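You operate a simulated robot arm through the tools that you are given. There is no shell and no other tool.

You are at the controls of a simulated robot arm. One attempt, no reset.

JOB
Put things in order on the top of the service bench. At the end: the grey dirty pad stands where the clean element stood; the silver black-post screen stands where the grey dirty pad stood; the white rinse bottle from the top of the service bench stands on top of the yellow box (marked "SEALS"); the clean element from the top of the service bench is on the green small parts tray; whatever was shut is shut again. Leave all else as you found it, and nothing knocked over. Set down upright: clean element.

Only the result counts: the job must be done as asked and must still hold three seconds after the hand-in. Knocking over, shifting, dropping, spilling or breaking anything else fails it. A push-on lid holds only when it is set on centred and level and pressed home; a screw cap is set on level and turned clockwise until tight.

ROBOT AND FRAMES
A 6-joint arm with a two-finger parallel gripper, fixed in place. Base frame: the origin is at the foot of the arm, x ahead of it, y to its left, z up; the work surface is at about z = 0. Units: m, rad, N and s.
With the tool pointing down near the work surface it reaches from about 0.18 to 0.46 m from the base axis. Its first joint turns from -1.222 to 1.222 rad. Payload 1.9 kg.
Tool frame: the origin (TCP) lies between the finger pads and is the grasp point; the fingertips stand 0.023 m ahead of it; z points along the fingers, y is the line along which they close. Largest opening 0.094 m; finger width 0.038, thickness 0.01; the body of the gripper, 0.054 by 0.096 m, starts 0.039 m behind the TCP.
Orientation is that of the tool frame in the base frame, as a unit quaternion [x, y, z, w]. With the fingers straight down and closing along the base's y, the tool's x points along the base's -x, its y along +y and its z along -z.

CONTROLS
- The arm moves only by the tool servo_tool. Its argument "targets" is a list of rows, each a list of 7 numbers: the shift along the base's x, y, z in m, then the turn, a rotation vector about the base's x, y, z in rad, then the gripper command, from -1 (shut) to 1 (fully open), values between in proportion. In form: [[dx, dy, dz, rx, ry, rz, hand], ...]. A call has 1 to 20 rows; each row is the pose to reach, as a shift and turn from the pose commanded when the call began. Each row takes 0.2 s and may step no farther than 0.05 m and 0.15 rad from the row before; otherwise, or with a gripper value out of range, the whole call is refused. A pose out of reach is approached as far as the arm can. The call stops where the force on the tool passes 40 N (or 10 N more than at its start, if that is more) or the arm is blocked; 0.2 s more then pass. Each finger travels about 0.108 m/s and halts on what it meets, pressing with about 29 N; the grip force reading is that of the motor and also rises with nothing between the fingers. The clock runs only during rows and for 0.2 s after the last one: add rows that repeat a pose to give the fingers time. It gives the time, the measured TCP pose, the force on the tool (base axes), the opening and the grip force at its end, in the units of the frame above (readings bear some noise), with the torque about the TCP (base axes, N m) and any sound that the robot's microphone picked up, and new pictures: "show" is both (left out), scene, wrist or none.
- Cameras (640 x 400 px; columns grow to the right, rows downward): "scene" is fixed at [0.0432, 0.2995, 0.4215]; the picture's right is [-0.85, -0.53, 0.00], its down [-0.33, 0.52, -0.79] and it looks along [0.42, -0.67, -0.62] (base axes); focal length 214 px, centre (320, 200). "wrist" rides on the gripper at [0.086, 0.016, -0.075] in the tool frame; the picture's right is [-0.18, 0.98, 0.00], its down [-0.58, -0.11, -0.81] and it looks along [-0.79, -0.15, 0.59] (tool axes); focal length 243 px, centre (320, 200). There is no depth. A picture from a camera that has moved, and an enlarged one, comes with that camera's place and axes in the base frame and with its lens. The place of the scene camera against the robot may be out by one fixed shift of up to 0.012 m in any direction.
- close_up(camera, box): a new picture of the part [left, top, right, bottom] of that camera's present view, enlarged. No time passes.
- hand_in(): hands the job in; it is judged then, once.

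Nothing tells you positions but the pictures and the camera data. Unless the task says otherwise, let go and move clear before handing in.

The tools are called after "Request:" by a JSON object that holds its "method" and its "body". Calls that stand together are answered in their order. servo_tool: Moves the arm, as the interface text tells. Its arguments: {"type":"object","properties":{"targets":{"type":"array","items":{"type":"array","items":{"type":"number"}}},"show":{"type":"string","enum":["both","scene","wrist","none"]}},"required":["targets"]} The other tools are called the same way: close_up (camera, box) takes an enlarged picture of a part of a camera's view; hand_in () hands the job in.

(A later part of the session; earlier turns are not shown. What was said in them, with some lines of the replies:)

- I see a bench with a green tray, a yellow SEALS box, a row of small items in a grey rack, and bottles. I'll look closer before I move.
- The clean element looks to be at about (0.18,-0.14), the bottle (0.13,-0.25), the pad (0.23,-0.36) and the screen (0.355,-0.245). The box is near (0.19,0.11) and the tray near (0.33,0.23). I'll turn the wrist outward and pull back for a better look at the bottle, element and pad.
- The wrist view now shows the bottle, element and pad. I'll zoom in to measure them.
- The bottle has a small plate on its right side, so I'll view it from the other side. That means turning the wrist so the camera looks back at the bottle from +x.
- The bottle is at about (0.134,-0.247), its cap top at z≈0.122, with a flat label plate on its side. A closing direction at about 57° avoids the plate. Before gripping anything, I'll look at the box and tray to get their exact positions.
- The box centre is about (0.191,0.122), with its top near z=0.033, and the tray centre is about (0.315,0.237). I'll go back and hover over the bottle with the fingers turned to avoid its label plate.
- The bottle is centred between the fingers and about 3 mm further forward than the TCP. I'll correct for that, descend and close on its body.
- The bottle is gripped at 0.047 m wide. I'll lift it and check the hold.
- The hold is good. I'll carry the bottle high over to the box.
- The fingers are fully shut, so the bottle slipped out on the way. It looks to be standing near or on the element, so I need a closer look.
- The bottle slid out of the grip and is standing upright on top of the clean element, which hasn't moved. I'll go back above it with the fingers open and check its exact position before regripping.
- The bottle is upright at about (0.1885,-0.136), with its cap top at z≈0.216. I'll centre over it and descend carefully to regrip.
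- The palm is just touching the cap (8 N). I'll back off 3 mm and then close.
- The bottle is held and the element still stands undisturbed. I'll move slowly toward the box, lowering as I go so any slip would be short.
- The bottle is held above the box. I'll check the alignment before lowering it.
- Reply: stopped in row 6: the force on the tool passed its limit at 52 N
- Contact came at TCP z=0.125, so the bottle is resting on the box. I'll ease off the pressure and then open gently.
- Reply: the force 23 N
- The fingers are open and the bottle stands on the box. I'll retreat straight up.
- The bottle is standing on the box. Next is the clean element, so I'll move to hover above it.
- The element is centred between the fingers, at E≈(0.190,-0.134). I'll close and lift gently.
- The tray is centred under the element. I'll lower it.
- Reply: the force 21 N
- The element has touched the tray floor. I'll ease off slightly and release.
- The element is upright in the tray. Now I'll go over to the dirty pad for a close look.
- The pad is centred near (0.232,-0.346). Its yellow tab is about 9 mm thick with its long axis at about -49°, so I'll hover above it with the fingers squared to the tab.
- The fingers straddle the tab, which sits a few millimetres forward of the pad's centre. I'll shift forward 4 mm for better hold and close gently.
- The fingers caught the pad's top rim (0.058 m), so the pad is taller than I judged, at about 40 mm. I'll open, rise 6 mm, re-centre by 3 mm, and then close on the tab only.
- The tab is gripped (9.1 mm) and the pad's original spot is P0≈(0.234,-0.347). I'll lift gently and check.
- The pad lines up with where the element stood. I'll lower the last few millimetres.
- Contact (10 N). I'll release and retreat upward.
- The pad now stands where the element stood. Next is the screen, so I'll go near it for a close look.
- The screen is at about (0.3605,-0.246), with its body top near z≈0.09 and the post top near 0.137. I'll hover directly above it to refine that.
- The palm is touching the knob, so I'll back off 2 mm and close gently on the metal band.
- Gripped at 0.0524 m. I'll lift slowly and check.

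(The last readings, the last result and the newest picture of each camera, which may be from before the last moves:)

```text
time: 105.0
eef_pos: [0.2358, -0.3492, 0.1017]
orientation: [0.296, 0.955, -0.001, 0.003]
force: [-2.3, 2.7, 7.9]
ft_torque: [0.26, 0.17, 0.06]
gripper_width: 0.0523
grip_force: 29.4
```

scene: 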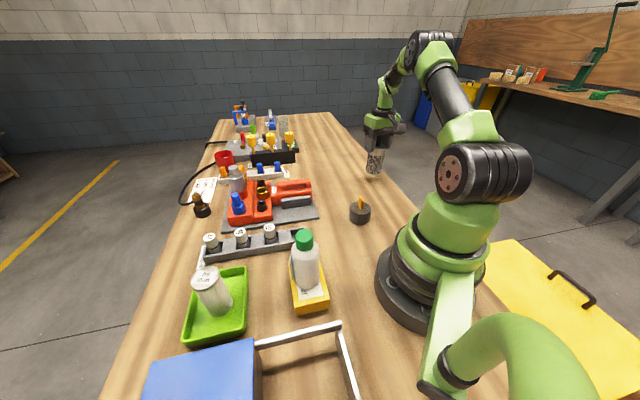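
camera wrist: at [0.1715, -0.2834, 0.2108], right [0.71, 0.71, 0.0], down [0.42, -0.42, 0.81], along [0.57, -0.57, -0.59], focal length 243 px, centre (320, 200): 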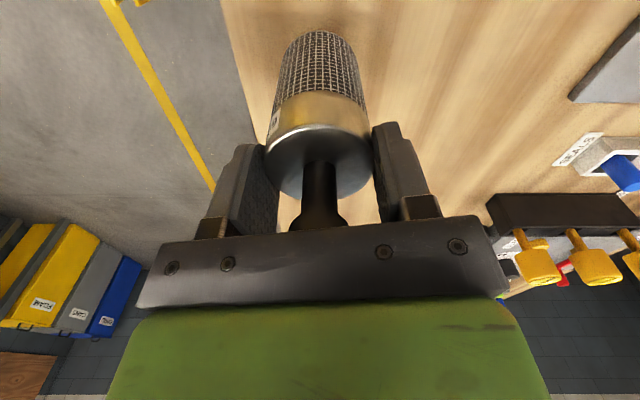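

Contact. I'll open and retreat.

Request:
{"method": "servo_tool", "body": {"targets": [[0, 0, 0.0002, 0, 0, 0, 0.05], [0, 0, 0.0002, 0, 0, 0, 0.15], [0, 0, 0.0002, 0, 0, 0, 0.3], [0, 0, 0.0002, 0, 0, 0, 0.6], [0, 0, 0.0002, 0, 0, 0, 1], [0, 0, 0.0002, 0, 0, 0, 1]], "show": "wrist"}}

Request:
{"method": "servo_tool", "body": {"targets": [[0, 0, 0.004, 0, 0, 0, 1], [0, 0, 0.015, 0, 0, 0, 1], [0, 0, 0.035, 0, 0, 0, 1], [0, 0, 0.06, 0, 0, 0, 1], [0, 0, 0.09, 0, 0, 0, 1], [0, 0, 0.12, 0, 0, 0, 1], [0, 0, 0.13, 0, 0, 0, 1]], "show": "both"}}

Request:
{"method": "close_up", "body": {"camera": "scene", "box": [310, 120, 430, 230]}}

Request:
{"method": "close_up", "body": {"camera": "scene", "box": [355, 150, 395, 190]}}

```text
time: 106.4
eef_pos: [0.2348, -0.3489, 0.1018]
orientation: [0.296, 0.955, -0.001, 0.002]
force: [-0.5, -0.6, 0.9]
ft_torque: [0.04, 0.0, 0.02]
gripper_width: 0.0938
grip_force: 0.0
camera wrist: at [0.1722, -0.2853, 0.1757], right [0.71, 0.71, 0.0], down [0.42, -0.42, 0.81], along [0.57, -0.57, -0.59], focal length 243 px, centre (320, 200)
```

wrist: 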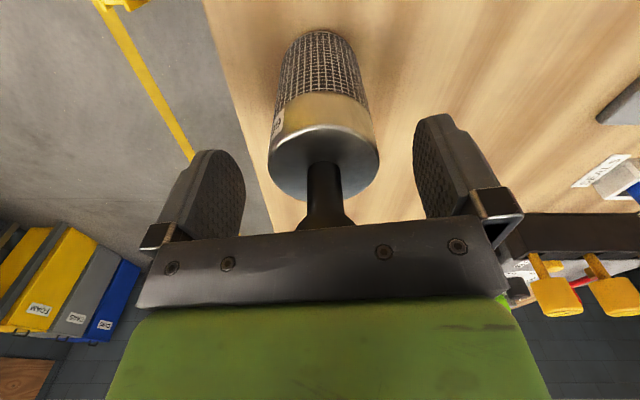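

```text
time: 108.0
eef_pos: [0.2346, -0.3485, 0.2317]
orientation: [0.295, 0.955, -0.001, 0.003]
force: [1.0, 0.0, -1.0]
ft_torque: [-0.02, 0.0, -0.02]
gripper_width: 0.0941
grip_force: 0.0
camera wrist: at [0.1722, -0.2852, 0.306], right [0.71, 0.71, 0.0], down [0.42, -0.42, 0.81], along [0.57, -0.57, -0.59], focal length 243 px, centre (320, 200)
```

scene: 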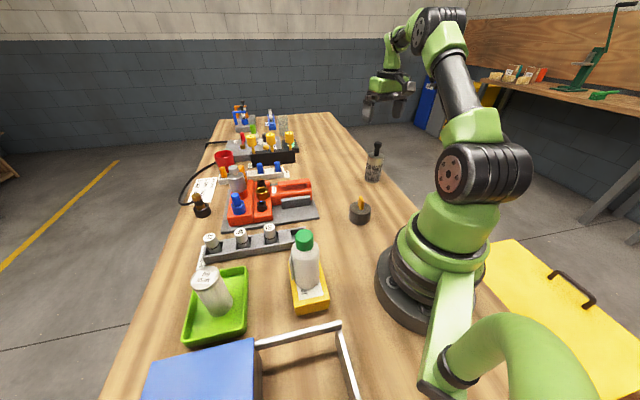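
wrist: 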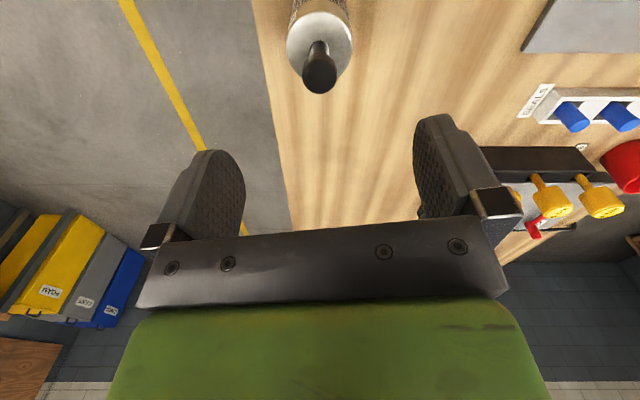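

```text
3.64 times, centred on (370, 175) of scene
camera zoom: at [0.0432, 0.2995, 0.4215], right [-0.85, -0.53, 0.0], down [-0.33, 0.52, -0.79], along [0.42, -0.67, -0.62], focal length 780 px, centre (138, 291)
```

zoom: 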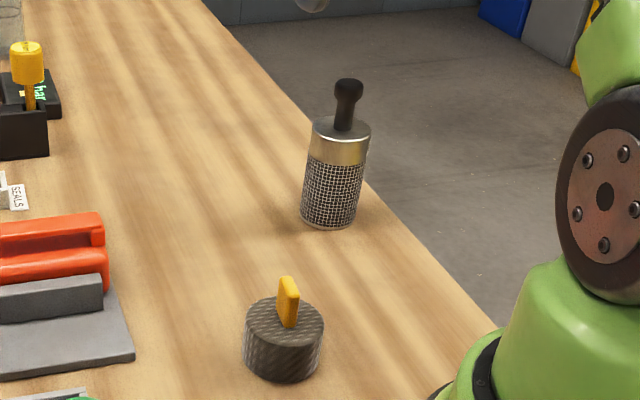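

```text
10.00 times, centred on (375, 170) of scene
camera zoom: at [0.0432, 0.2995, 0.4215], right [-0.85, -0.53, 0.0], down [-0.33, 0.52, -0.79], along [0.42, -0.67, -0.62], focal length 2145 px, centre (-230, 500)
```

zoom: 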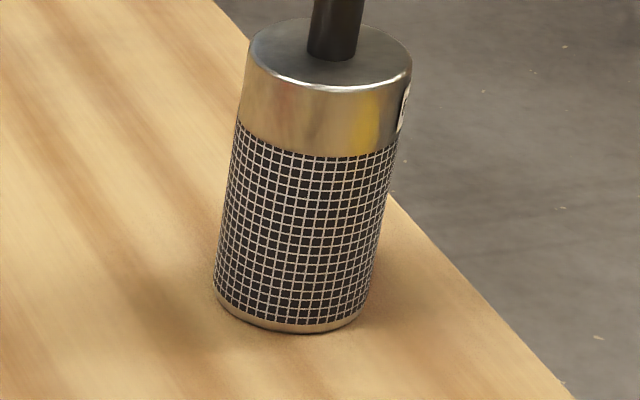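

All four items are placed. I'll check the whole bench against the starting view before handing in.

Request:
{"method": "close_up", "body": {"camera": "scene", "box": [130, 240, 380, 400]}}

Request:
{"method": "close_up", "body": {"camera": "scene", "box": [180, 170, 340, 270]}}

Request:
{"method": "close_up", "body": {"camera": "scene", "box": [180, 100, 340, 200]}}

Request:
{"method": "close_up", "body": {"camera": "scene", "box": [300, 130, 460, 230]}}

```text
2.50 times, centred on (255, 320) of scene
camera zoom: at [0.0432, 0.2995, 0.4215], right [-0.85, -0.53, 0.0], down [-0.33, 0.52, -0.79], along [0.42, -0.67, -0.62], focal length 536 px, centre (482, -100)
```

zoom: 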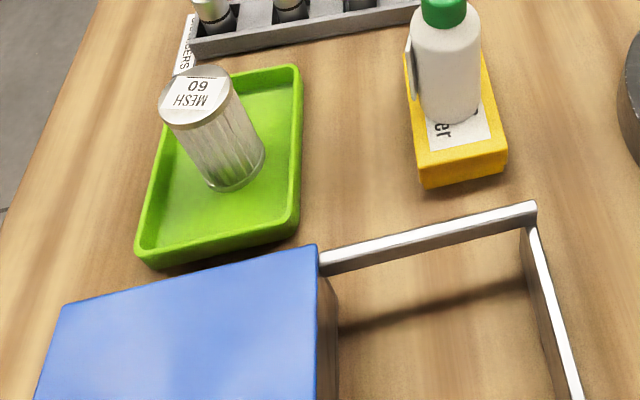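

```text
4.00 times, centred on (260, 220) of scene
camera zoom: at [0.0432, 0.2995, 0.4215], right [-0.85, -0.53, 0.0], down [-0.33, 0.52, -0.79], along [0.42, -0.67, -0.62], focal length 858 px, centre (560, 120)
```

zoom: 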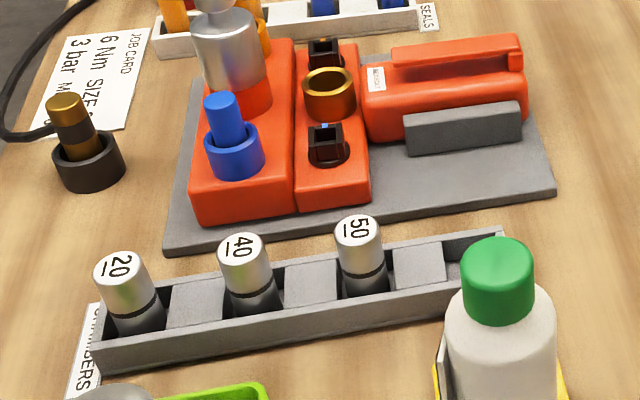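

```text
4.00 times, centred on (260, 150) of scene
camera zoom: at [0.0432, 0.2995, 0.4215], right [-0.85, -0.53, 0.0], down [-0.33, 0.52, -0.79], along [0.42, -0.67, -0.62], focal length 858 px, centre (560, 400)
```

zoom: 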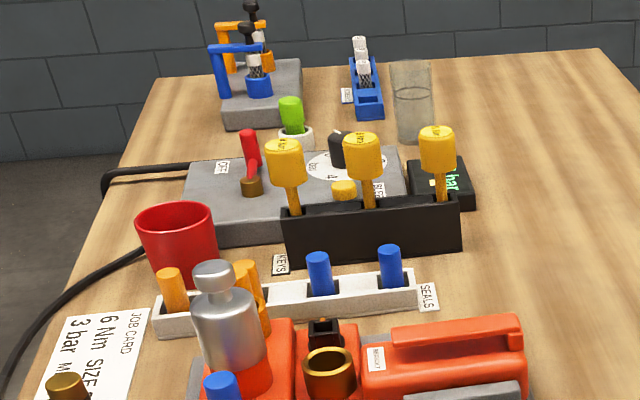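

```text
4.00 times, centred on (380, 180) of scene
camera zoom: at [0.0432, 0.2995, 0.4215], right [-0.85, -0.53, 0.0], down [-0.33, 0.52, -0.79], along [0.42, -0.67, -0.62], focal length 858 px, centre (80, 280)
```

zoom: 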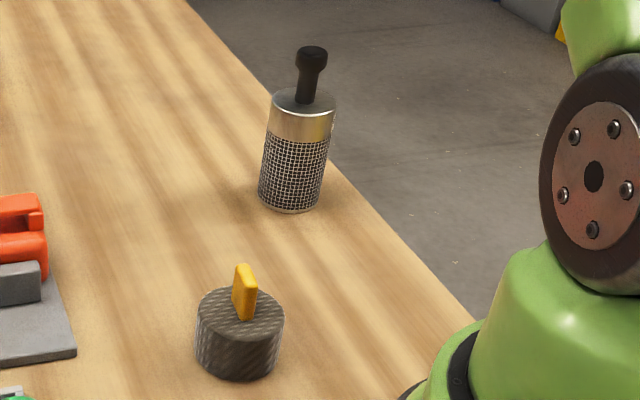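

Nothing else has moved: the bottle is on the SEALS box, the clean element is upright in the tray, the pad is in the element's old spot and the screen is in the pad's old spot. The gripper is open and clear, so I'm handing in.

Request:
{"method": "hand_in", "body": {}}

```text
The job is handed in.
```

I handed the job in with all four moves done. The result hasn't been reported back to me. One thing went wrong on the way: I dropped the rinse bottle once.

- **Rinse bottle:** it stands on top of the yellow SEALS box. On the first carry I moved too fast and it slid out of the grip. It landed upright on the clean element, which did not move, and I picked it up again and carried it slowly. When I set it down, the force on the tool reached 52 N before the arm stopped. The box did not shift in the pictures.
- **Clean element:** it stands upright near the middle of the green tray.
- **Dirty pad:** it stands where the clean element stood, within about 2–3 mm by the pictures. On the first try the fingers closed on its rim. I opened them and gripped it by the yellow tab instead.
- **Black-post screen:** it stands where the pad stood, within about 3 mm by the pictures.

The final pictures showed nothing else moved or knocked over. I did not open anything, so nothing needed shutting. The gripper was open and clear of everything when I handed in.
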